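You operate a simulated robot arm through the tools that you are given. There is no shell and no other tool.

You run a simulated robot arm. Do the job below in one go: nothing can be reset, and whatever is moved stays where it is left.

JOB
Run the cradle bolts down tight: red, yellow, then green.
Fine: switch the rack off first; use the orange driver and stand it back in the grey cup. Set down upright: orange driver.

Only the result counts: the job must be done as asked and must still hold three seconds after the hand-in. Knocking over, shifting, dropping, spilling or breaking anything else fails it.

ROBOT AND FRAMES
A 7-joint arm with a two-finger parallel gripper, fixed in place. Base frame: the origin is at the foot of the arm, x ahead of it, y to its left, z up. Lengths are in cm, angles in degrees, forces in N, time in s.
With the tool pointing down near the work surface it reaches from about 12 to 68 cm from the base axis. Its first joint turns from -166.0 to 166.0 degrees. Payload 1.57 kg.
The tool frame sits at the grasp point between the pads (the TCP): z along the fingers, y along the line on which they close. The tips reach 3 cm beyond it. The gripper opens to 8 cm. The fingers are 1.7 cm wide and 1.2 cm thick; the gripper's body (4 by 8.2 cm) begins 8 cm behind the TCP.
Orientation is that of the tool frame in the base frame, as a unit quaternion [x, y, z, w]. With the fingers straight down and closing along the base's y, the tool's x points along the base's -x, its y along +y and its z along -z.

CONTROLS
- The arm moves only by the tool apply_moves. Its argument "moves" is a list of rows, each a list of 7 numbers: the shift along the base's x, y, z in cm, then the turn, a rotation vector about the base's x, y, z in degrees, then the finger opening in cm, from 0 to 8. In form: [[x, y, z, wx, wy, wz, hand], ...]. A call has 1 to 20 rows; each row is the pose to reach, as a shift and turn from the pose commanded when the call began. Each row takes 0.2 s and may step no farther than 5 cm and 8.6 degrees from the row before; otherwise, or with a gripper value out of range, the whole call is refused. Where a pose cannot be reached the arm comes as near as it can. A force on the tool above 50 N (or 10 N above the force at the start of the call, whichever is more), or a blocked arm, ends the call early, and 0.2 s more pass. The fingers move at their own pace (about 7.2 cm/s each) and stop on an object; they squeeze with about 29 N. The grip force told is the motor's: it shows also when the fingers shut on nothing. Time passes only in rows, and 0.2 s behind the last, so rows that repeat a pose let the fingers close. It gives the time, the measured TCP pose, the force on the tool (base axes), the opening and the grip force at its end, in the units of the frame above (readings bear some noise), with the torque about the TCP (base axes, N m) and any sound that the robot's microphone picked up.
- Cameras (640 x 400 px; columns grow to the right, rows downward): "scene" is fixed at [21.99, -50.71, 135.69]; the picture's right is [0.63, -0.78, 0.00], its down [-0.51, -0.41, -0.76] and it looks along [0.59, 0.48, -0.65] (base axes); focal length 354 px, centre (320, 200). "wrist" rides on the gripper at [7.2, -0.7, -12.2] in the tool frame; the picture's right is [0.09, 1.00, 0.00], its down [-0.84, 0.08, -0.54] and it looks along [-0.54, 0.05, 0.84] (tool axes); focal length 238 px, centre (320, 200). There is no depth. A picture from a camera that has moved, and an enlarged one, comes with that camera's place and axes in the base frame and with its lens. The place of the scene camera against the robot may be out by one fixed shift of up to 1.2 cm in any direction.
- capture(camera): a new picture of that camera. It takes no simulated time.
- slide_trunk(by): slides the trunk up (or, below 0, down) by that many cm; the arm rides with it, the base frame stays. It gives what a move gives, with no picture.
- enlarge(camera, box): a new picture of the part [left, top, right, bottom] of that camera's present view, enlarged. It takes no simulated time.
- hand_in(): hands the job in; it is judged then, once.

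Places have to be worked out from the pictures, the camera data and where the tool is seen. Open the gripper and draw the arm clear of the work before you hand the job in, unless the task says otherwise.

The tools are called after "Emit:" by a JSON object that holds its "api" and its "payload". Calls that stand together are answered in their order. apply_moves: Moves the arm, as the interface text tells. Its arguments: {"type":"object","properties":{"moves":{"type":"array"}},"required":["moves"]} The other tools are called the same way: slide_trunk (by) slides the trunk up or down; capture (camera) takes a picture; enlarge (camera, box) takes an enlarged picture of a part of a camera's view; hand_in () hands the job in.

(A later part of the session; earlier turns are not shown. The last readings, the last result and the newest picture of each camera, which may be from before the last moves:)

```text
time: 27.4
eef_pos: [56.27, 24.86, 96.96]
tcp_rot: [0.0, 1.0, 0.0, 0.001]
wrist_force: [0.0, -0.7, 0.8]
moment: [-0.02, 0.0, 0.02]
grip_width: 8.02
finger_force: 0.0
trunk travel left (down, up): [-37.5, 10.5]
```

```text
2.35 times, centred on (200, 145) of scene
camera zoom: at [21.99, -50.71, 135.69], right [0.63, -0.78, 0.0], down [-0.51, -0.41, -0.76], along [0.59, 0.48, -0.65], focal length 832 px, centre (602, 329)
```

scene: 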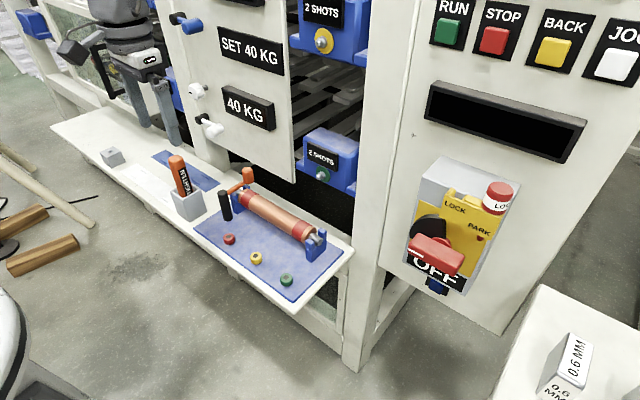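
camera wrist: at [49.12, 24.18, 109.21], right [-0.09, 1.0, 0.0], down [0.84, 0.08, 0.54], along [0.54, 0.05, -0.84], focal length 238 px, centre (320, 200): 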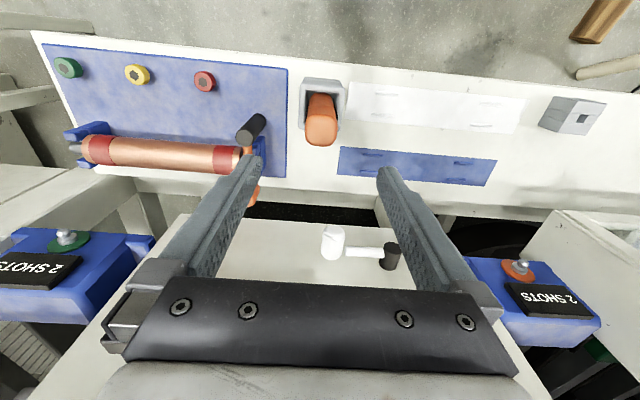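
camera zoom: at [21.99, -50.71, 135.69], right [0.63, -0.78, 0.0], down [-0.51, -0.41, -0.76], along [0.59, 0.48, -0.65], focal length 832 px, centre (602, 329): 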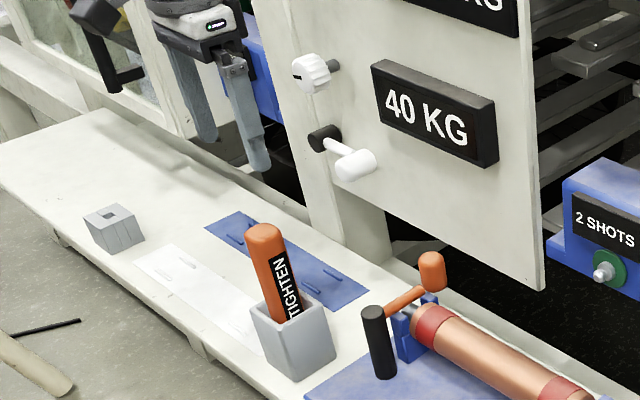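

The driver is within 0.1 cm of the tool axis and square to the fingers. I descend to z≈82 with the fingers open and close on the handle.

Emit:
{"api": "apply_moves", "payload": {"moves": [[0, 0.05, -2.5, 0, 0, 0, 8], [0, 0.1, -5, 0, 0, 0, 8], [0, 0.1, -7.5, 0, 0, 0, 8], [0, 0.1, -10, 0, 0, 0, 8], [0, 0.1, -12.5, 0, 0, 0, 8], [0, 0.1, -15, 0, 0, 0, 8], [0, 0.1, -15, 0, 0, 0, 8], [0, 0.1, -15, 0, 0, 0, 6], [0, 0.1, -15, 0, 0, 0, 4.5], [0, 0.1, -15, 0, 0, 0, 3.5], [0, 0.1, -15, 0, 0, 0, 2.5], [0, 0.1, -15, 0, 0, 0, 2.5], [0, 0.1, -15, 0, 0, 0, 2.5]]}}

Emit:
{"api": "capture", "payload": {"camera": "wrist"}}

Emit:
{"api": "enlarge", "payload": {"camera": "scene", "box": [120, 60, 280, 230]}}

```text
time: 30.2
eef_pos: [56.19, 25.15, 82.42]
tcp_rot: [0.0, 1.0, 0.0, -0.001]
wrist_force: [0.3, -1.3, -0.3]
moment: [-0.17, -0.01, -0.03]
grip_width: 3.38
finger_force: 29.0
trunk travel left (down, up): [-37.5, 10.5]
```

```text
taken
camera wrist: at [49.1, 24.32, 94.51], right [-0.09, 1.0, 0.0], down [0.84, 0.08, 0.54], along [0.54, 0.05, -0.84], focal length 238 px, centre (320, 200)
```

wrist: 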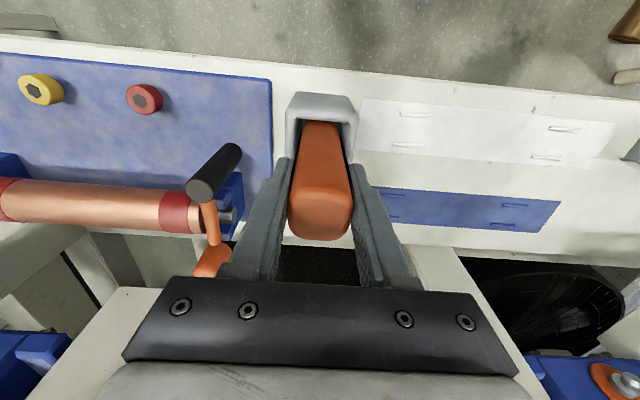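

```text
2.35 times, centred on (200, 145) of scene
camera zoom: at [21.99, -50.71, 135.69], right [0.63, -0.78, 0.0], down [-0.51, -0.41, -0.76], along [0.59, 0.48, -0.65], focal length 832 px, centre (602, 329)
```

zoom: 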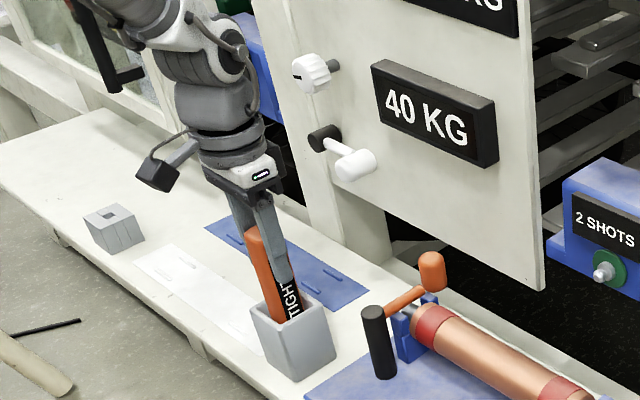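

The driver is held (3.38 cm). I lift it straight up 10 cm out of the cup and look at its bit and how it hangs.

Emit:
{"api": "apply_moves", "payload": {"moves": [[0, 0, 0.5, 0, 0, 0, 2.5], [0, 0, 1.5, 0, 0, 0, 2.5], [0, 0, 3, 0, 0, 0, 2.5], [0, 0, 5, 0, 0, 0, 2.5], [0, 0, 7, 0, 0, 0, 2.5], [0, 0, 9, 0, 0, 0, 2.5], [0, 0, 11, 0, 0, 0, 2.5], [0, 0, 11, 0, 0, 0, 2.5]]}}

Emit:
{"api": "enlarge", "payload": {"camera": "scene", "box": [120, 90, 260, 230]}}

Emit:
{"api": "capture", "payload": {"camera": "wrist"}}

```text
time: 32.0
eef_pos: [56.38, 24.79, 93.39]
tcp_rot: [0.0, 1.0, 0.0, 0.0]
wrist_force: [0.4, 0.8, -5.5]
moment: [0.0, 0.05, 0.0]
grip_width: 3.4
finger_force: 29.0
trunk travel left (down, up): [-37.5, 10.5]
```

```text
2.86 times, centred on (190, 160) of scene
camera zoom: at [21.99, -50.71, 135.69], right [0.63, -0.78, 0.0], down [-0.51, -0.41, -0.76], along [0.59, 0.48, -0.65], focal length 1011 px, centre (691, 314)
```

zoom: 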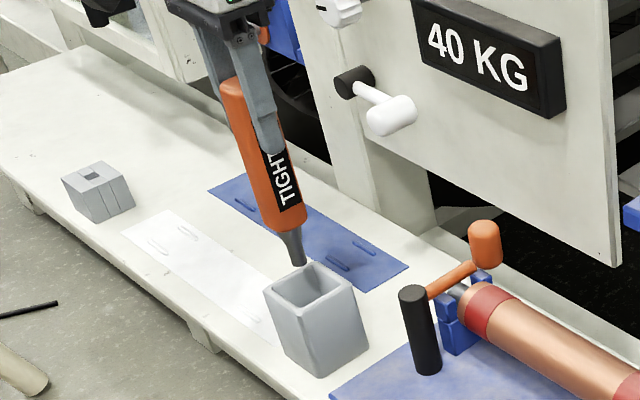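

```text
taken
camera wrist: at [49.11, 24.18, 105.44], right [-0.09, 1.0, 0.0], down [0.84, 0.08, 0.54], along [0.54, 0.05, -0.84], focal length 238 px, centre (320, 200)
```

wrist: 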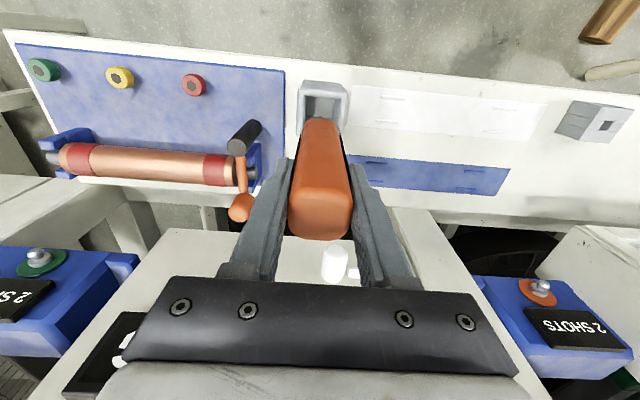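

The driver has a tapered grey shank with the bit at its lower end, and weighs about 0.5 kg. I zoom in on the bit tip and on the bolts to get the heights right.

Emit:
{"api": "enlarge", "payload": {"camera": "scene", "box": [155, 110, 225, 190]}}

Emit:
{"api": "enlarge", "payload": {"camera": "wrist", "box": [270, 60, 380, 150]}}

Emit:
{"api": "enlarge", "payload": {"camera": "wrist", "box": [10, 40, 290, 210]}}

Emit:
{"api": "enlarge", "payload": {"camera": "scene", "box": [210, 215, 310, 300]}}

```text
5.00 times, centred on (190, 150) of scene
camera zoom: at [21.99, -50.71, 135.69], right [0.63, -0.78, 0.0], down [-0.51, -0.41, -0.76], along [0.59, 0.48, -0.65], focal length 1769 px, centre (970, 450)
```

zoom: 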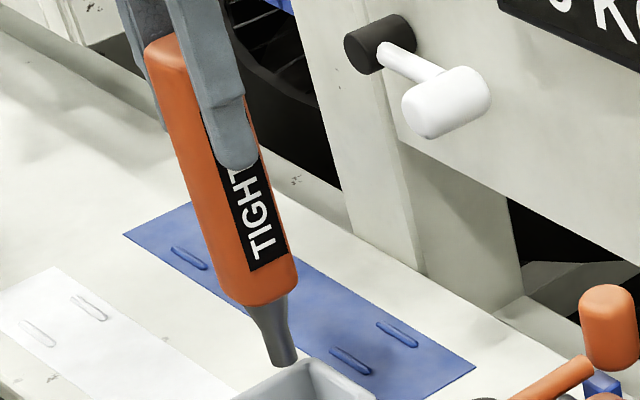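

```text
4.44 times, centred on (325, 105) of wrist
camera zoom: at [49.11, 24.18, 105.44], right [-0.09, 1.0, 0.0], down [0.84, 0.08, 0.54], along [0.54, 0.05, -0.84], focal length 1059 px, centre (298, 622)
```

zoom: 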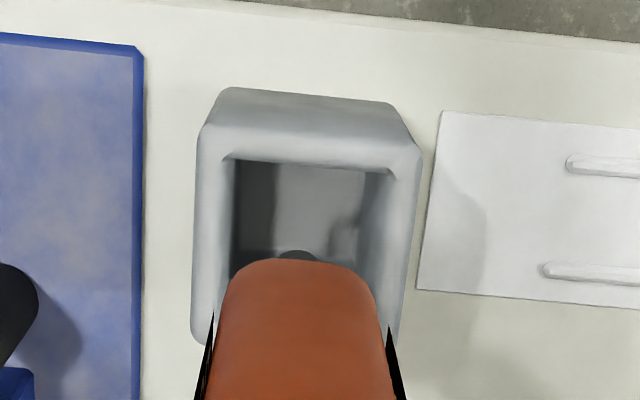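

```text
2.29 times, centred on (150, 125) of wrist
camera zoom: at [49.11, 24.18, 105.44], right [-0.09, 1.0, 0.0], down [0.84, 0.08, 0.54], along [0.54, 0.05, -0.84], focal length 545 px, centre (709, 371)
```

zoom: 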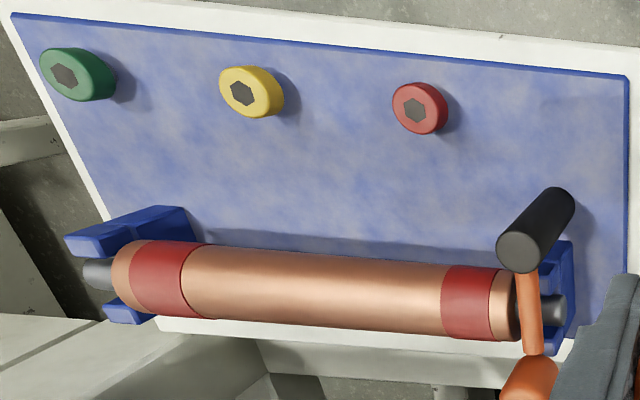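

```text
4.71 times, centred on (260, 258) of scene
camera zoom: at [21.99, -50.71, 135.69], right [0.63, -0.78, 0.0], down [-0.51, -0.41, -0.76], along [0.59, 0.48, -0.65], focal length 1665 px, centre (602, -71)
```

zoom: 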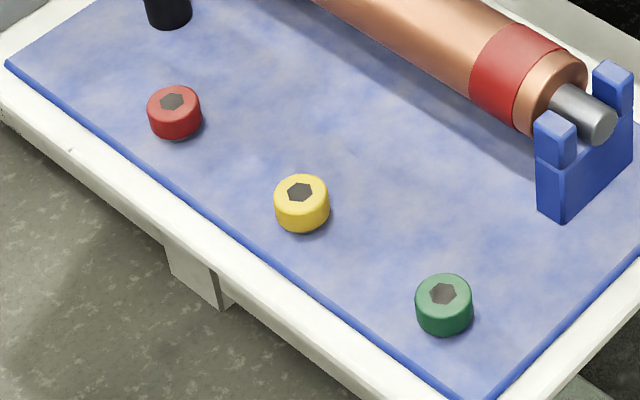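

The bit tip peeks out just past the handle in the wrist view. I zoom in there to see where the bit is relative to the tool axis.

Emit:
{"api": "enlarge", "payload": {"camera": "wrist", "box": [300, 95, 340, 130]}}

Emit:
{"api": "enlarge", "payload": {"camera": "wrist", "box": [280, 110, 360, 250]}}

```text
11.43 times, centred on (320, 112) of wrist
camera zoom: at [49.11, 24.18, 105.44], right [-0.09, 1.0, 0.0], down [0.84, 0.08, 0.54], along [0.54, 0.05, -0.84], focal length 2724 px, centre (320, 1200)
```

zoom: 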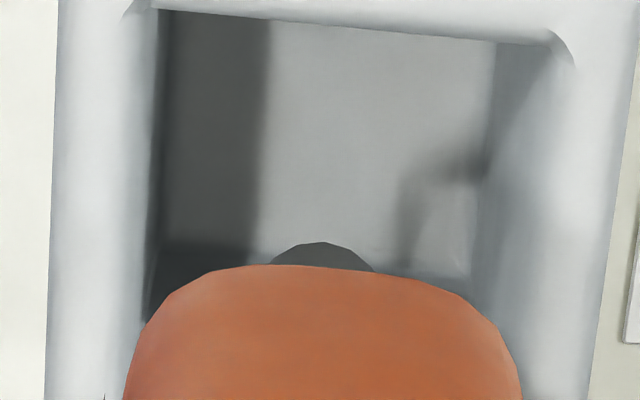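

```text
2.86 times, centred on (320, 180) of wrist
camera zoom: at [49.11, 24.18, 105.44], right [-0.09, 1.0, 0.0], down [0.84, 0.08, 0.54], along [0.54, 0.05, -0.84], focal length 681 px, centre (320, 257)
```

zoom: 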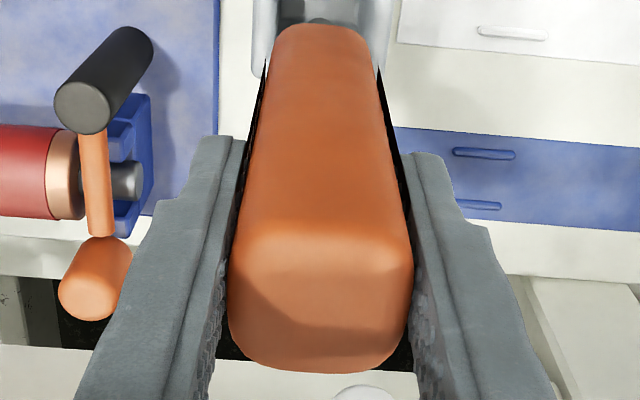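

Bench is at z≈67.2 and the hex sockets at z≈69.3, with red (55.16, 6.95), yellow (55.2, -3.1) and green (55.17, -13.2). The bit tip is close to the tool axis, about 14.8 cm below the TCP. I carry the driver over the red bolt at the same height.

Emit:
{"api": "apply_moves", "payload": {"moves": [[-0.3, -3, 0, 0, 0, 0, 2.5], [-0.6, -6, 0, 0, 0, 0, 2.5], [-0.8, -9, 0, 0, 0, 0, 2.5], [-0.9, -12, 0, 0, 0, 0, 2.5], [-0.9, -15, 0, 0, 0, 0, 2.5], [-0.9, -17.8, 0, 0, 0, 0, 2.5], [-0.9, -17.8, 0, 0, 0, 0, 2.5], [-0.9, -17.8, -3, 0, 0, 0, 2.5], [-0.9, -17.8, -5, 0, 0, 0, 2.5], [-0.9, -17.8, -5, 0, 0, 0, 2.5]]}}

Emit:
{"api": "enlarge", "payload": {"camera": "scene", "box": [190, 180, 290, 270]}}

Emit:
{"api": "enlarge", "payload": {"camera": "wrist", "box": [290, 85, 350, 135]}}

Emit:
{"api": "capture", "payload": {"camera": "wrist"}}

```text
time: 34.2
eef_pos: [55.39, 7.34, 87.99]
tcp_rot: [-0.001, 1.0, 0.0, 0.0]
wrist_force: [-0.3, 0.0, -4.6]
moment: [0.03, 0.03, 0.01]
grip_width: 3.38
finger_force: 29.6
trunk travel left (down, up): [-37.5, 10.5]
```

```text
4.44 times, centred on (240, 225) of scene
camera zoom: at [21.99, -50.71, 135.69], right [0.63, -0.78, 0.0], down [-0.51, -0.41, -0.76], along [0.59, 0.48, -0.65], focal length 1572 px, centre (676, 89)
```

zoom: 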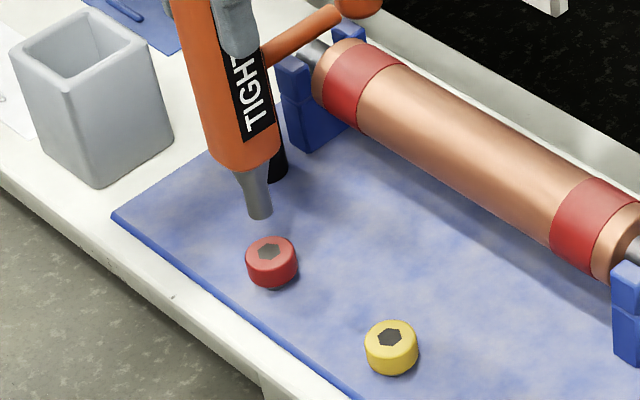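

```text
8.00 times, centred on (320, 110) of wrist
camera zoom: at [48.17, 6.59, 100.23], right [-0.09, 1.0, 0.0], down [0.84, 0.08, 0.54], along [0.54, 0.05, -0.84], focal length 1907 px, centre (320, 920)
```

zoom: 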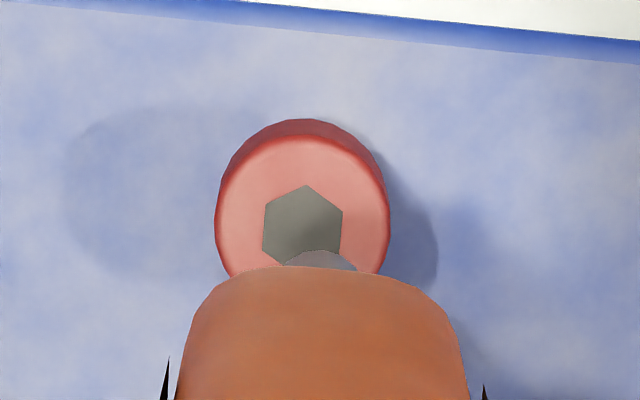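

```text
taken
camera wrist: at [48.17, 6.59, 100.23], right [-0.09, 1.0, 0.0], down [0.84, 0.08, 0.54], along [0.54, 0.05, -0.84], focal length 238 px, centre (320, 200)
```

wrist: 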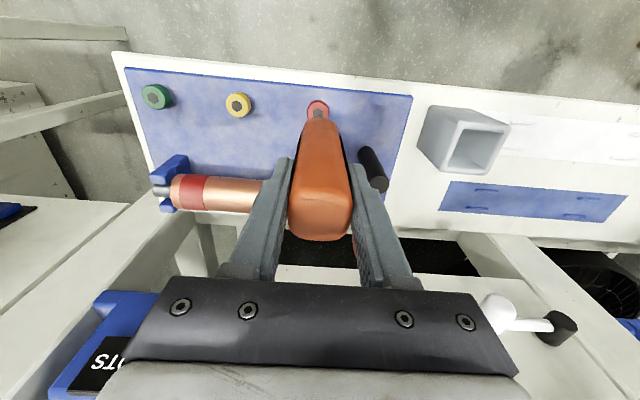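

The hex socket is clearly seen, about 0.3 cm to the -y side of the bit. I correct that and lower by 2.2 cm, then look again before contact.

Emit:
{"api": "apply_moves", "payload": {"moves": [[-0.05, -0.33, 0, 0, 0, 0, 2.5], [-0.05, -0.33, -0.7, 0, 0, 0, 2.5], [-0.05, -0.33, -1.5, 0, 0, 0, 2.5], [-0.05, -0.33, -2.2, 0, 0, 0, 2.5], [-0.05, -0.33, -2.2, 0, 0, 0, 2.5]]}}

Emit:
{"api": "enlarge", "payload": {"camera": "scene", "box": [200, 195, 270, 255]}}

Emit:
{"api": "enlarge", "payload": {"camera": "wrist", "box": [290, 85, 350, 135]}}

```text
time: 35.4
eef_pos: [55.17, 6.89, 85.93]
tcp_rot: [0.0, 1.0, 0.0, 0.0]
wrist_force: [0.5, 0.3, -5.2]
moment: [-0.01, -0.01, 0.0]
grip_width: 3.41
finger_force: 29.0
trunk travel left (down, up): [-37.5, 10.5]
```

```text
6.67 times, centred on (235, 225) of scene
camera zoom: at [21.99, -50.71, 135.69], right [0.63, -0.78, 0.0], down [-0.51, -0.41, -0.76], along [0.59, 0.48, -0.65], focal length 2359 px, centre (887, 33)
```

zoom: 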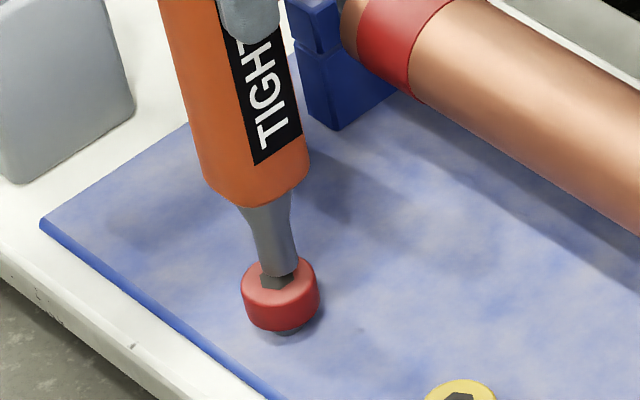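

```text
8.00 times, centred on (320, 110) of wrist
camera zoom: at [48.09, 6.2, 98.06], right [-0.09, 1.0, 0.0], down [0.84, 0.08, 0.54], along [0.54, 0.05, -0.84], focal length 1907 px, centre (320, 920)
```

zoom: 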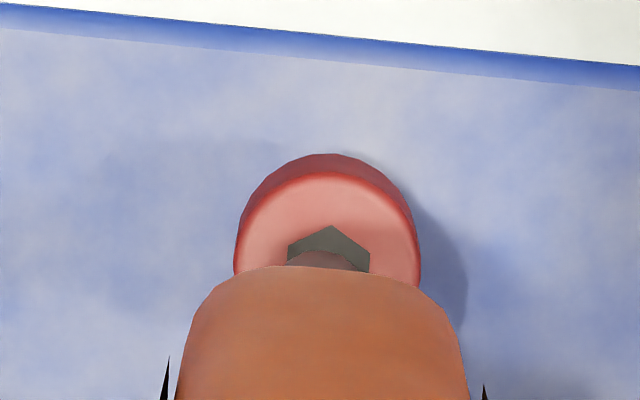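

The bit is just over the socket and nearly centred. I nudge 0.1 cm to +y and lower in small steps until it seats.

Emit:
{"api": "apply_moves", "payload": {"moves": [[0, 0.1, 0, 0, 0, 0, 2.5], [0, 0.1, -0.15, 0, 0, 0, 2.5], [0, 0.1, -0.3, 0, 0, 0, 2.5], [0, 0.1, -0.45, 0, 0, 0, 2.5], [0, 0.1, -0.6, 0, 0, 0, 2.5]]}}

Emit:
{"api": "enlarge", "payload": {"camera": "scene", "box": [200, 195, 270, 255]}}

Emit:
{"api": "enlarge", "payload": {"camera": "wrist", "box": [290, 85, 350, 135]}}

```text
time: 36.6
eef_pos: [55.48, 6.8, 85.24]
tcp_rot: [0.001, 1.0, 0.001, 0.0]
wrist_force: [-0.3, 0.4, -4.1]
moment: [-0.01, 0.04, 0.0]
grip_width: 3.39
finger_force: 29.3
trunk travel left (down, up): [-37.5, 10.5]
```

```text
6.67 times, centred on (235, 225) of scene
camera zoom: at [21.99, -50.71, 135.69], right [0.63, -0.78, 0.0], down [-0.51, -0.41, -0.76], along [0.59, 0.48, -0.65], focal length 2359 px, centre (887, 33)
```

zoom: 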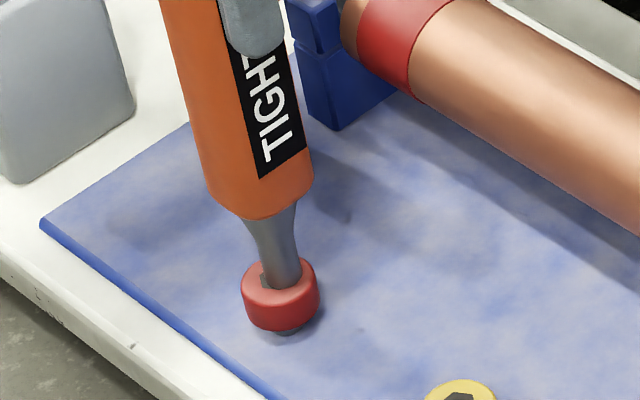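

```text
8.00 times, centred on (320, 110) of wrist
camera zoom: at [48.11, 6.15, 97.44], right [-0.09, 1.0, 0.0], down [0.84, 0.08, 0.54], along [0.54, 0.05, -0.84], focal length 1907 px, centre (320, 920)
```

zoom: 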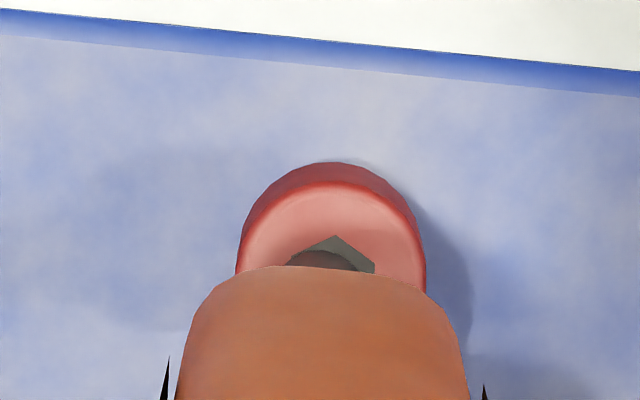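

The bit is almost down on the head but still about 0.15–0.2 cm off toward -y and slightly +x. I correct this and go on lowering gently.

Emit:
{"api": "apply_moves", "payload": {"moves": [[-0.1, 0.18, 0.1, 0, 0, 0, 2.5], [-0.1, 0.18, 0.1, 0, 0, 0, 2.5], [-0.1, 0.18, 0, 0, 0, 0, 2.5], [-0.1, 0.18, 0, 0, 0, 0, 2.5]]}}

Emit:
{"api": "enlarge", "payload": {"camera": "scene", "box": [210, 215, 260, 250]}}

Emit:
{"api": "enlarge", "payload": {"camera": "wrist", "box": [290, 85, 350, 135]}}

```text
time: 37.6
eef_pos: [55.27, 6.93, 85.27]
tcp_rot: [0.0, 1.0, 0.0, 0.001]
wrist_force: [-0.9, 0.6, -4.8]
moment: [0.01, 0.0, -0.02]
grip_width: 3.4
finger_force: 29.4
trunk travel left (down, up): [-37.5, 10.5]
```

```text
11.43 times, centred on (235, 232) of scene
camera zoom: at [21.99, -50.71, 135.69], right [0.63, -0.78, 0.0], down [-0.51, -0.41, -0.76], along [0.59, 0.48, -0.65], focal length 4043 px, centre (1291, -171)
```

zoom: 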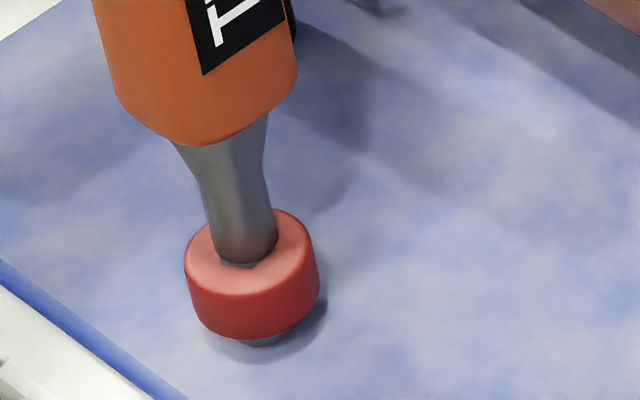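

```text
8.00 times, centred on (320, 110) of wrist
camera zoom: at [48.01, 6.43, 97.43], right [-0.09, 1.0, 0.0], down [0.84, 0.08, 0.54], along [0.54, 0.05, -0.84], focal length 1907 px, centre (320, 920)
```

zoom: 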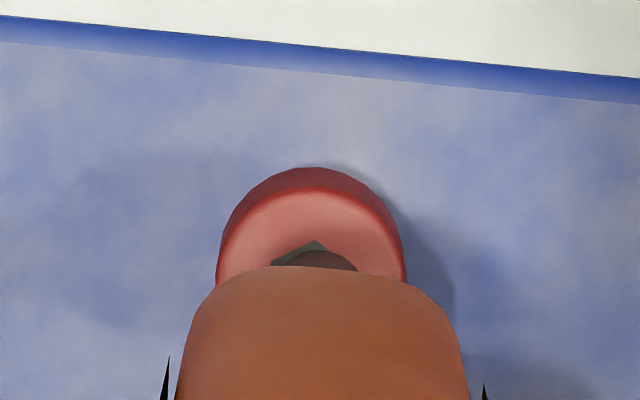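

Now the bit is about 0.14 cm too far to +y in both views. I move back half-way to centre and lower until the force rises.

Emit:
{"api": "apply_moves", "payload": {"moves": [[0, -0.14, 0, 0, 0, 0, 2.5], [0, -0.14, 0, 0, 0, 0, 2.5], [0, -0.14, -0.1, 0, 0, 0, 2.5], [0, -0.14, -0.2, 0, 0, 0, 2.5], [0, -0.14, -0.3, 0, 0, 0, 2.5]]}}

Emit:
{"api": "enlarge", "payload": {"camera": "scene", "box": [210, 215, 260, 250]}}

Emit:
{"api": "enlarge", "payload": {"camera": "wrist", "box": [290, 85, 350, 135]}}

```text
time: 38.8
eef_pos: [55.17, 7.12, 84.96]
tcp_rot: [0.0, 1.0, 0.001, 0.001]
wrist_force: [0.3, -0.4, -4.3]
moment: [-0.02, 0.04, 0.0]
grip_width: 3.38
finger_force: 29.0
trunk travel left (down, up): [-37.5, 10.5]
```

```text
11.43 times, centred on (235, 232) of scene
camera zoom: at [21.99, -50.71, 135.69], right [0.63, -0.78, 0.0], down [-0.51, -0.41, -0.76], along [0.59, 0.48, -0.65], focal length 4043 px, centre (1291, -171)
```

zoom: 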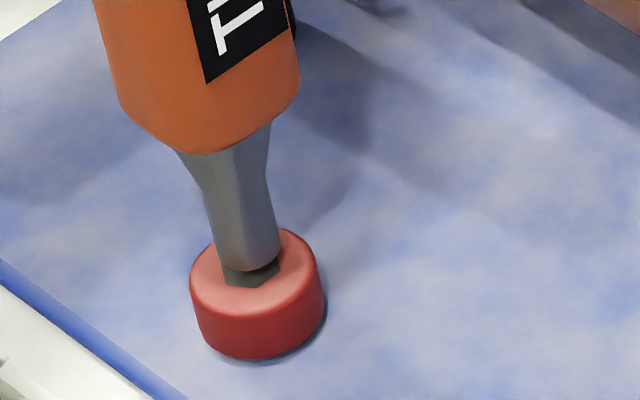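

```text
8.00 times, centred on (320, 110) of wrist
camera zoom: at [48.03, 6.4, 97.19], right [-0.09, 1.0, 0.0], down [0.84, 0.08, 0.54], along [0.54, 0.05, -0.84], focal length 1907 px, centre (320, 920)
```

zoom: 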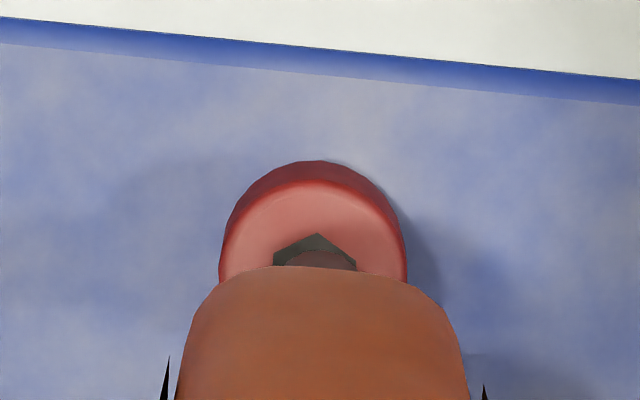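

The red head has dropped about 0.5 cm and now sits on the plate, so the driver runs the bolt down when its bit engages. I follow it down in small steps to seat the bit again and check that it is tight.

Emit:
{"api": "apply_moves", "payload": {"moves": [[0, -0.05, -0.1, 0, 0, 0, 2.5], [0, -0.1, -0.2, 0, 0, 0, 2.5], [0, -0.1, -0.3, 0, 0, 0, 2.5], [0, -0.1, -0.4, 0, 0, 0, 2.5]]}}

Emit:
{"api": "enlarge", "payload": {"camera": "scene", "box": [210, 215, 260, 250]}}

Emit:
{"api": "enlarge", "payload": {"camera": "wrist", "box": [290, 85, 350, 135]}}

Emit:
{"api": "enlarge", "payload": {"camera": "scene", "box": [210, 215, 310, 300]}}

```text
time: 39.8
eef_pos: [55.28, 6.8, 84.67]
tcp_rot: [0.0, 1.0, 0.0, 0.001]
wrist_force: [-0.9, 0.9, -3.9]
moment: [0.01, 0.04, -0.02]
grip_width: 3.37
finger_force: 29.0
trunk travel left (down, up): [-37.5, 10.5]
```

```text
11.43 times, centred on (235, 232) of scene
camera zoom: at [21.99, -50.71, 135.69], right [0.63, -0.78, 0.0], down [-0.51, -0.41, -0.76], along [0.59, 0.48, -0.65], focal length 4043 px, centre (1291, -171)
```

zoom: 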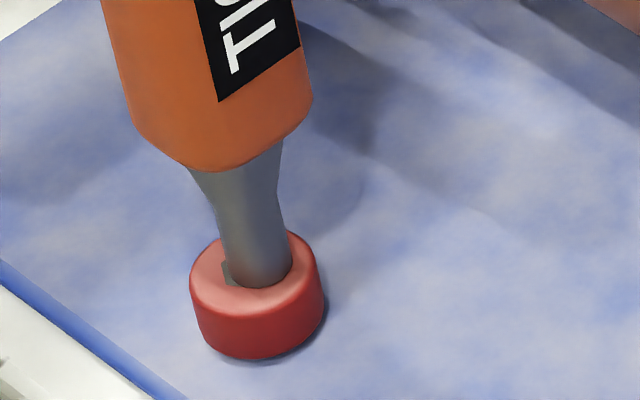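

```text
8.00 times, centred on (320, 110) of wrist
camera zoom: at [48.04, 6.12, 96.83], right [-0.09, 1.0, 0.0], down [0.84, 0.08, 0.54], along [0.54, 0.05, -0.84], focal length 1907 px, centre (320, 920)
```

zoom: 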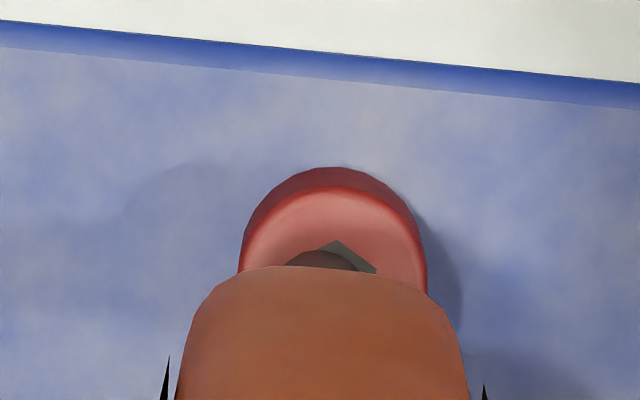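

```text
4.71 times, centred on (260, 258) of scene
camera zoom: at [21.99, -50.71, 135.69], right [0.63, -0.78, 0.0], down [-0.51, -0.41, -0.76], along [0.59, 0.48, -0.65], focal length 1665 px, centre (602, -71)
```

zoom: 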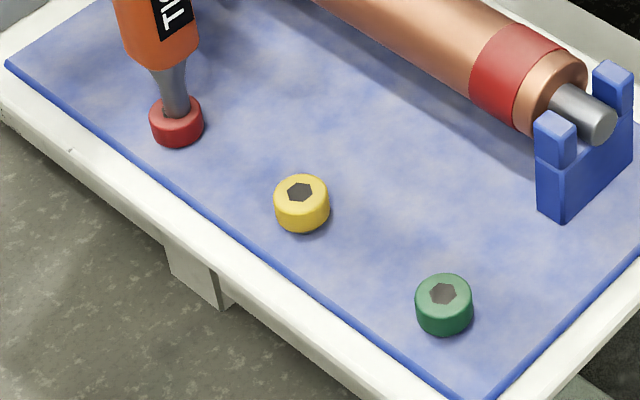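

The red head is down on the plate and lower than before; yellow and green still stand proud. To be sure red is tight I re-centre (0.1 cm to +y), press lightly into the socket and hold.

Emit:
{"api": "apply_moves", "payload": {"moves": [[0, 0.1, 0, 0, 0, 0, 2.5], [0, 0.1, -0.15, 0, 0, 0, 2.5], [0, 0.1, -0.3, 0, 0, 0, 2.5], [0, 0.1, -0.4, 0, 0, 0, 2.5], [0, 0.1, -0.4, 0, 0, 0, 2.5], [0, 0.1, -0.4, 0, 0, 0, 2.5]]}}

Emit:
{"api": "enlarge", "payload": {"camera": "scene", "box": [210, 215, 260, 250]}}

Emit:
{"api": "enlarge", "payload": {"camera": "wrist", "box": [290, 85, 350, 135]}}

```text
time: 41.2
eef_pos: [55.31, 6.84, 84.34]
tcp_rot: [0.0, 1.0, 0.001, 0.002]
wrist_force: [-5.0, -2.6, 21.5]
moment: [-0.35, 0.69, 0.0]
grip_width: 3.39
finger_force: 28.4
trunk travel left (down, up): [-37.5, 10.5]
```

```text
11.43 times, centred on (235, 232) of scene
camera zoom: at [21.99, -50.71, 135.69], right [0.63, -0.78, 0.0], down [-0.51, -0.41, -0.76], along [0.59, 0.48, -0.65], focal length 4043 px, centre (1291, -171)
```

zoom: 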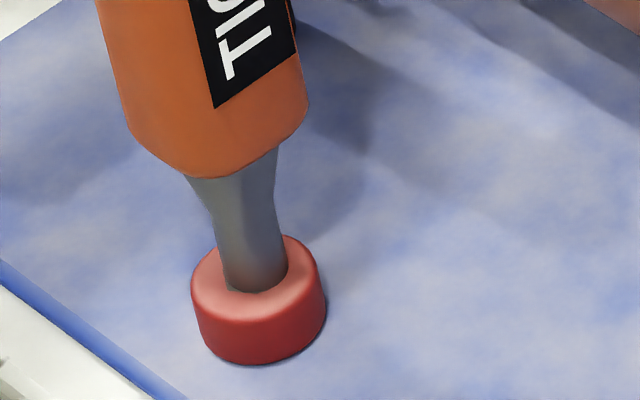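

```text
8.00 times, centred on (320, 110) of wrist
camera zoom: at [47.97, 6.31, 96.51], right [-0.09, 1.0, 0.0], down [0.83, 0.08, 0.55], along [0.54, 0.05, -0.84], focal length 1907 px, centre (320, 920)
```

zoom: 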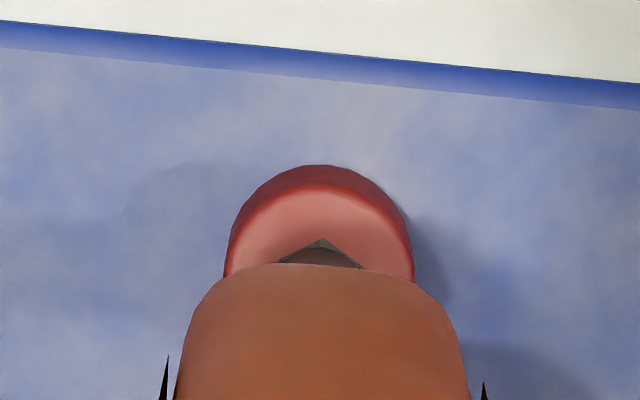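

The bit is now pressed into the socket at about 25 N and the head went down another 0.1 cm. I hold the pressure for a second and a half to see whether it still runs.

Emit:
{"api": "apply_moves", "payload": {"moves": [[0, 0, 0, 0, 0, 0, 2.5], [0, 0, 0, 0, 0, 0, 2.5], [0, 0, 0, 0, 0, 0, 2.5], [0, 0, 0, 0, 0, 0, 2.5], [0, 0, 0, 0, 0, 0, 2.5], [0, 0, 0, 0, 0, 0, 2.5]]}}

Emit:
{"api": "enlarge", "payload": {"camera": "scene", "box": [210, 215, 260, 250]}}

Emit:
{"api": "enlarge", "payload": {"camera": "wrist", "box": [290, 85, 350, 135]}}

```text
time: 42.6
eef_pos: [55.31, 7.03, 84.33]
tcp_rot: [-0.001, 1.0, 0.001, 0.003]
wrist_force: [1.1, -2.6, 29.3]
moment: [-0.34, -0.07, 0.01]
grip_width: 3.37
finger_force: 28.7
trunk travel left (down, up): [-37.5, 10.5]
```

```text
11.43 times, centred on (235, 232) of scene
camera zoom: at [21.99, -50.71, 135.69], right [0.63, -0.78, 0.0], down [-0.51, -0.41, -0.76], along [0.59, 0.48, -0.65], focal length 4043 px, centre (1291, -171)
```

zoom: 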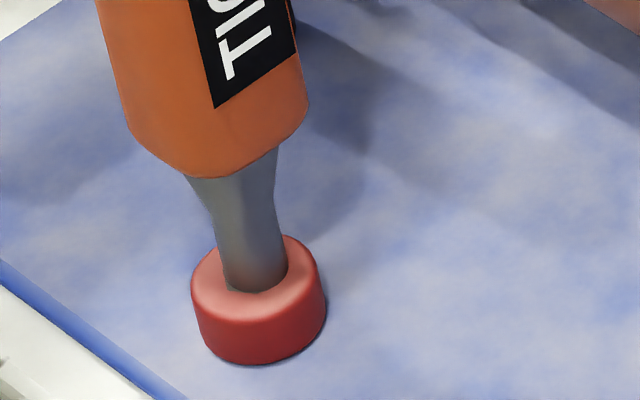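

```text
8.00 times, centred on (320, 110) of wrist
camera zoom: at [47.96, 6.31, 96.48], right [-0.09, 1.0, 0.0], down [0.83, 0.08, 0.55], along [0.54, 0.05, -0.84], focal length 1907 px, centre (320, 920)
```

zoom: 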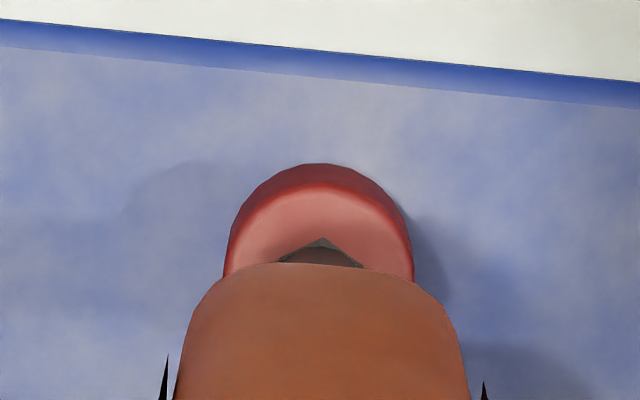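

The head no longer moves under steady pressure, so it seems home. As a check for tightness I turn the driver 8° clockwise while pressed and read the torque.

Emit:
{"api": "apply_moves", "payload": {"moves": [[0, 0, 0, 0, 0, -4, 2.5], [0, 0, 0, 0, 0, -8, 2.5], [0, 0, 0, 0, 0, -8, 2.5]]}}

Emit:
{"api": "enlarge", "payload": {"camera": "scene", "box": [210, 215, 260, 250]}}

Emit:
{"api": "enlarge", "payload": {"camera": "wrist", "box": [290, 85, 350, 135]}}

```text
time: 43.4
eef_pos: [55.19, 6.92, 84.32]
tcp_rot: [0.07, 0.998, 0.002, 0.001]
wrist_force: [3.7, 1.9, 21.4]
moment: [0.29, -0.65, 0.0]
grip_width: 3.37
finger_force: 29.1
trunk travel left (down, up): [-37.5, 10.5]
```

```text
11.43 times, centred on (235, 232) of scene
camera zoom: at [21.99, -50.71, 135.69], right [0.63, -0.78, 0.0], down [-0.51, -0.41, -0.76], along [0.59, 0.48, -0.65], focal length 4043 px, centre (1291, -171)
```

zoom: 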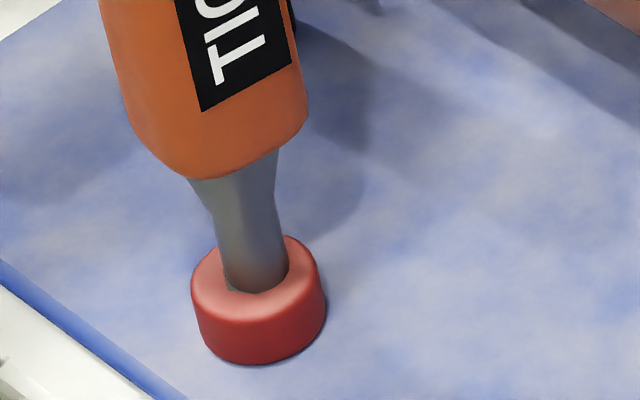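

```text
8.00 times, centred on (320, 110) of wrist
camera zoom: at [47.94, 7.29, 96.46], right [0.05, 1.0, 0.0], down [0.84, -0.04, 0.55], along [0.55, -0.03, -0.84], focal length 1907 px, centre (320, 920)
```

zoom: 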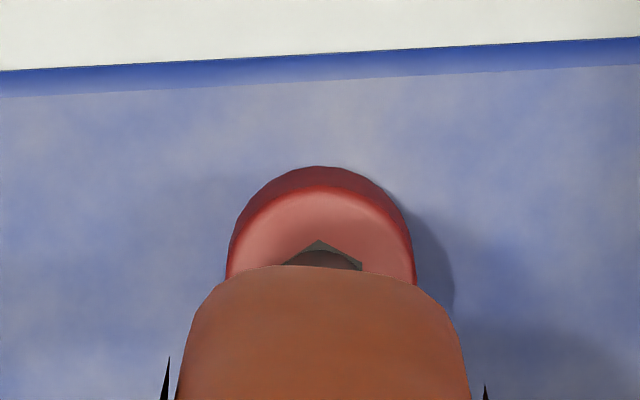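

There is no torque, the hex stayed put and the head does not move, so red is fully run down. I lift off, turn back to square, and shift 10 cm over to the yellow bolt.

Emit:
{"api": "apply_moves", "payload": {"moves": [[0, 0, 1, 0, 0, 0, 2.5], [0, 0, 2.5, 0, 0, 0, 2.5], [0, 0, 4, 0, 0, 4, 2.5], [0, -2, 4, 0, 0, 8, 2.5], [0, -5, 4, 0, 0, 8, 2.5], [0, -8, 4, 0, 0, 8, 2.5], [0, -10.1, 4, 0, 0, 8, 2.5], [0, -10.1, 4, 0, 0, 8, 2.5]]}}

Emit:
{"api": "enlarge", "payload": {"camera": "scene", "box": [210, 205, 310, 300]}}

Emit:
{"api": "enlarge", "payload": {"camera": "wrist", "box": [290, 85, 350, 135]}}

Emit:
{"api": "capture", "payload": {"camera": "wrist"}}

```text
time: 45.2
eef_pos: [55.37, -2.9, 88.06]
tcp_rot: [0.0, 1.0, 0.001, 0.001]
wrist_force: [0.0, 0.2, -5.0]
moment: [0.01, -0.01, -0.02]
grip_width: 3.38
finger_force: 29.4
trunk travel left (down, up): [-37.5, 10.5]
```

```text
4.21 times, centred on (260, 252) of scene
camera zoom: at [21.99, -50.71, 135.69], right [0.63, -0.78, 0.0], down [-0.51, -0.41, -0.76], along [0.59, 0.48, -0.65], focal length 1490 px, centre (573, -21)
```

zoom: 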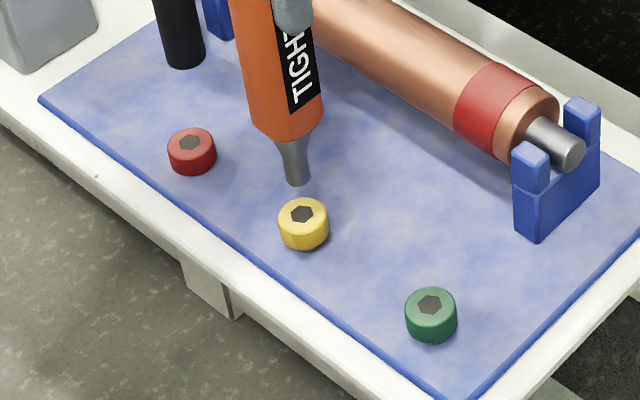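

```text
8.00 times, centred on (320, 110) of wrist
camera zoom: at [48.17, -3.63, 100.17], right [-0.09, 1.0, 0.0], down [0.84, 0.08, 0.54], along [0.54, 0.05, -0.84], focal length 1907 px, centre (320, 920)
```

zoom: 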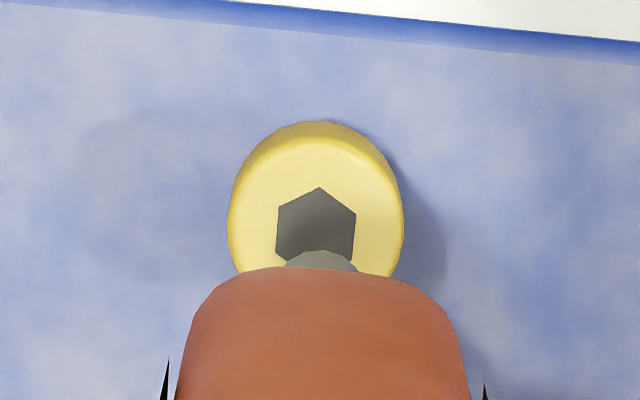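

```text
taken
camera wrist: at [48.17, -3.63, 100.17], right [-0.09, 1.0, 0.0], down [0.84, 0.08, 0.54], along [0.54, 0.05, -0.84], focal length 238 px, centre (320, 200)
```

wrist: 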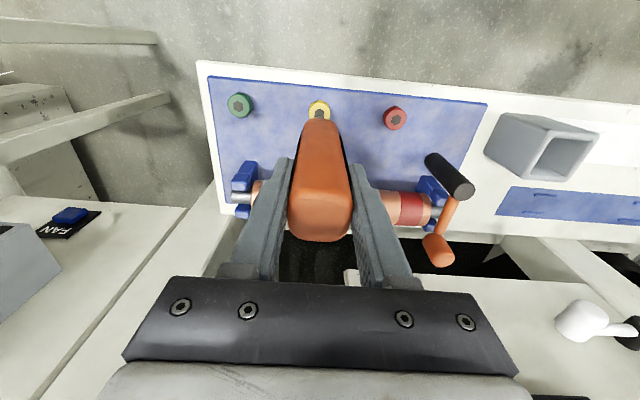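

Red sits lower than yellow, as it should. The yellow socket is 0.1 cm to -y of the bit; I correct and lower to just above it.

Emit:
{"api": "apply_moves", "payload": {"moves": [[-0.05, -0.1, 0, 0, 0, 0, 2.5], [-0.05, -0.1, -1, 0, 0, 0, 2.5], [-0.05, -0.1, -2, 0, 0, 0, 2.5], [-0.05, -0.1, -2.4, 0, 0, 0, 2.5], [-0.05, -0.1, -2.4, 0, 0, 0, 2.5]]}}

Emit:
{"api": "enlarge", "payload": {"camera": "scene", "box": [235, 235, 285, 270]}}

Emit:
{"api": "enlarge", "payload": {"camera": "wrist", "box": [290, 85, 350, 135]}}

```text
time: 46.4
eef_pos: [55.25, -3.16, 85.73]
tcp_rot: [0.002, 1.0, 0.001, 0.0]
wrist_force: [0.0, -0.3, -4.0]
moment: [-0.01, 0.02, -0.05]
grip_width: 3.38
finger_force: 29.1
trunk travel left (down, up): [-37.5, 10.5]
```

```text
11.43 times, centred on (260, 252) of scene
camera zoom: at [21.99, -50.71, 135.69], right [0.63, -0.78, 0.0], down [-0.51, -0.41, -0.76], along [0.59, 0.48, -0.65], focal length 4043 px, centre (1006, -400)
```

zoom: 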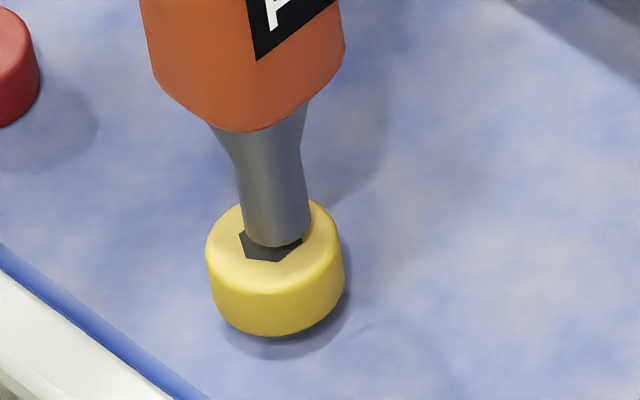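

```text
8.00 times, centred on (320, 110) of wrist
camera zoom: at [48.03, -3.87, 97.9], right [-0.09, 1.0, 0.0], down [0.84, 0.08, 0.54], along [0.54, 0.05, -0.84], focal length 1907 px, centre (320, 920)
```

zoom: 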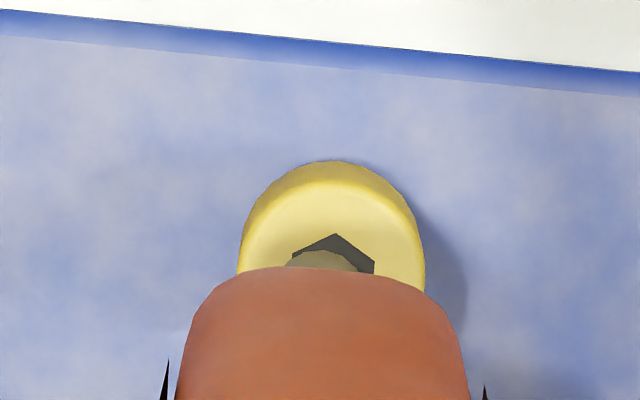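

The socket is now 0.12 cm to +y. I correct that and lower in small steps as I did with red.

Emit:
{"api": "apply_moves", "payload": {"moves": [[0, 0.1, 0, 0, 0, 0, 2.5], [0, 0.1, 0, 0, 0, 0, 2.5], [0, 0.1, -0.2, 0, 0, 0, 2.5], [0, 0.1, -0.35, 0, 0, 0, 2.5], [0, 0.1, -0.5, 0, 0, 0, 2.5], [0, 0.1, -0.6, 0, 0, 0, 2.5]]}}

Emit:
{"api": "enlarge", "payload": {"camera": "scene", "box": [235, 235, 285, 270]}}

Emit:
{"api": "enlarge", "payload": {"camera": "wrist", "box": [290, 85, 350, 135]}}

```text
time: 47.8
eef_pos: [55.26, -3.06, 85.16]
tcp_rot: [0.0, 1.0, 0.001, 0.0]
wrist_force: [0.2, 0.0, -4.4]
moment: [0.0, 0.01, 0.02]
grip_width: 3.38
finger_force: 29.5
trunk travel left (down, up): [-37.5, 10.5]
```

```text
11.43 times, centred on (260, 252) of scene
camera zoom: at [21.99, -50.71, 135.69], right [0.63, -0.78, 0.0], down [-0.51, -0.41, -0.76], along [0.59, 0.48, -0.65], focal length 4043 px, centre (1006, -400)
```

zoom: 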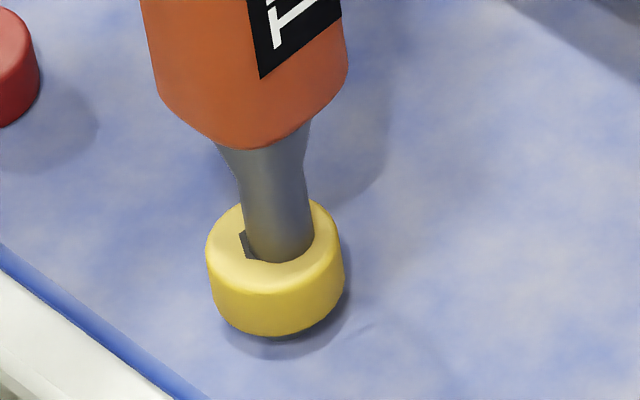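

```text
8.00 times, centred on (320, 110) of wrist
camera zoom: at [48.07, -3.85, 97.36], right [-0.09, 1.0, 0.0], down [0.84, 0.08, 0.54], along [0.54, 0.05, -0.84], focal length 1907 px, centre (320, 920)
```

zoom: 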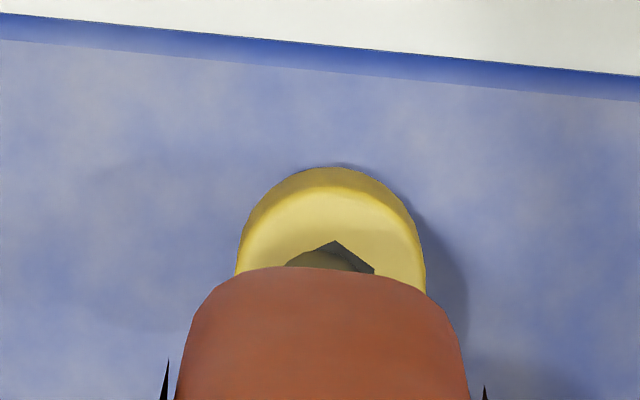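

The bit is at head level but still about 0.12 cm to -y of the socket, since the small correction had little effect. I shift +0.18 cm in y and press on gently.

Emit:
{"api": "apply_moves", "payload": {"moves": [[-0.03, 0.18, 0.05, 0, 0, 0, 2.5], [-0.03, 0.18, 0, 0, 0, 0, 2.5], [-0.03, 0.18, -0.1, 0, 0, 0, 2.5], [-0.03, 0.18, -0.2, 0, 0, 0, 2.5]]}}

Emit:
{"api": "enlarge", "payload": {"camera": "scene", "box": [235, 235, 285, 270]}}

Emit:
{"api": "enlarge", "payload": {"camera": "wrist", "box": [290, 85, 350, 135]}}

```text
time: 48.8
eef_pos: [55.27, -2.88, 85.03]
tcp_rot: [0.0, 1.0, 0.0, 0.0]
wrist_force: [0.1, 0.4, -4.1]
moment: [0.02, -0.01, 0.0]
grip_width: 3.42
finger_force: 28.7
trunk travel left (down, up): [-37.5, 10.5]
```

```text
11.43 times, centred on (260, 252) of scene
camera zoom: at [21.99, -50.71, 135.69], right [0.63, -0.78, 0.0], down [-0.51, -0.41, -0.76], along [0.59, 0.48, -0.65], focal length 4043 px, centre (1006, -400)
```

zoom: 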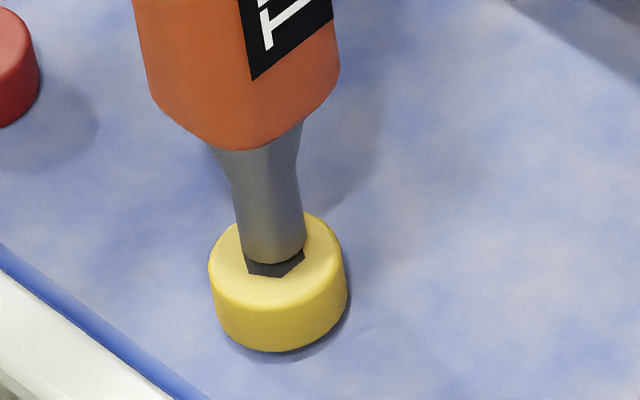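

```text
8.00 times, centred on (320, 110) of wrist
camera zoom: at [48.06, -3.58, 97.13], right [-0.09, 1.0, 0.0], down [0.84, 0.08, 0.54], along [0.54, 0.05, -0.84], focal length 1907 px, centre (320, 920)
```

zoom: 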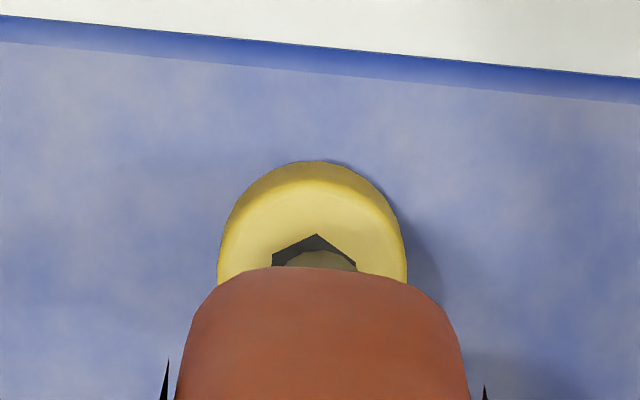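

Yellow has run down too. I follow it, correcting -0.1 cm in y, and press the bit home as with red.

Emit:
{"api": "apply_moves", "payload": {"moves": [[0, -0.1, 0, 0, 0, 0, 2.5], [0, -0.1, -0.2, 0, 0, 0, 2.5], [0, -0.1, -0.4, 0, 0, 0, 2.5], [0, -0.1, -0.55, 0, 0, 0, 2.5], [0, -0.1, -0.65, 0, 0, 0, 2.5], [0, -0.1, -0.75, 0, 0, 0, 2.5], [0, -0.1, -0.75, 0, 0, 0, 2.5]]}}

Emit:
{"api": "enlarge", "payload": {"camera": "scene", "box": [235, 235, 285, 270]}}

Emit:
{"api": "enlarge", "payload": {"camera": "wrist", "box": [290, 85, 350, 135]}}

```text
time: 50.4
eef_pos: [55.12, -3.11, 84.39]
tcp_rot: [0.0, 1.0, 0.001, 0.001]
wrist_force: [-0.8, 1.3, -2.2]
moment: [0.12, 0.06, 0.0]
grip_width: 3.4
finger_force: 29.0
trunk travel left (down, up): [-37.5, 10.5]
```

```text
11.43 times, centred on (260, 252) of scene
camera zoom: at [21.99, -50.71, 135.69], right [0.63, -0.78, 0.0], down [-0.51, -0.41, -0.76], along [0.59, 0.48, -0.65], focal length 4043 px, centre (1006, -400)
```

zoom: 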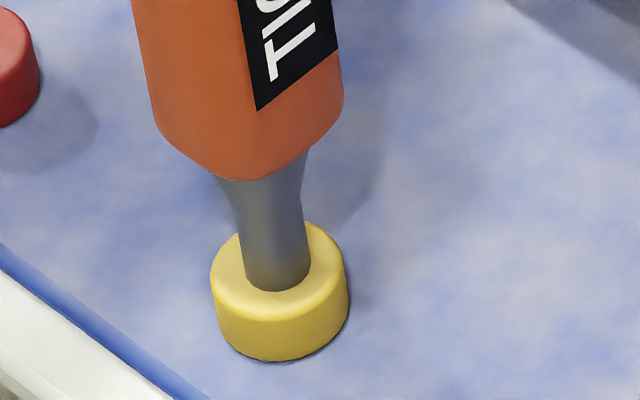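

```text
8.00 times, centred on (320, 110) of wrist
camera zoom: at [47.9, -3.76, 96.49], right [-0.09, 1.0, 0.0], down [0.84, 0.08, 0.54], along [0.54, 0.05, -0.84], focal length 1907 px, centre (320, 920)
```

zoom: 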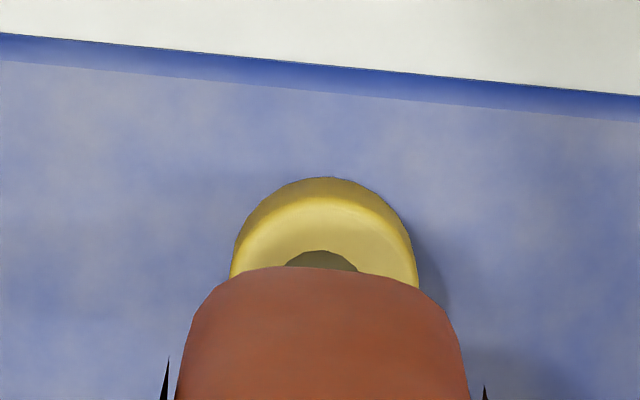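

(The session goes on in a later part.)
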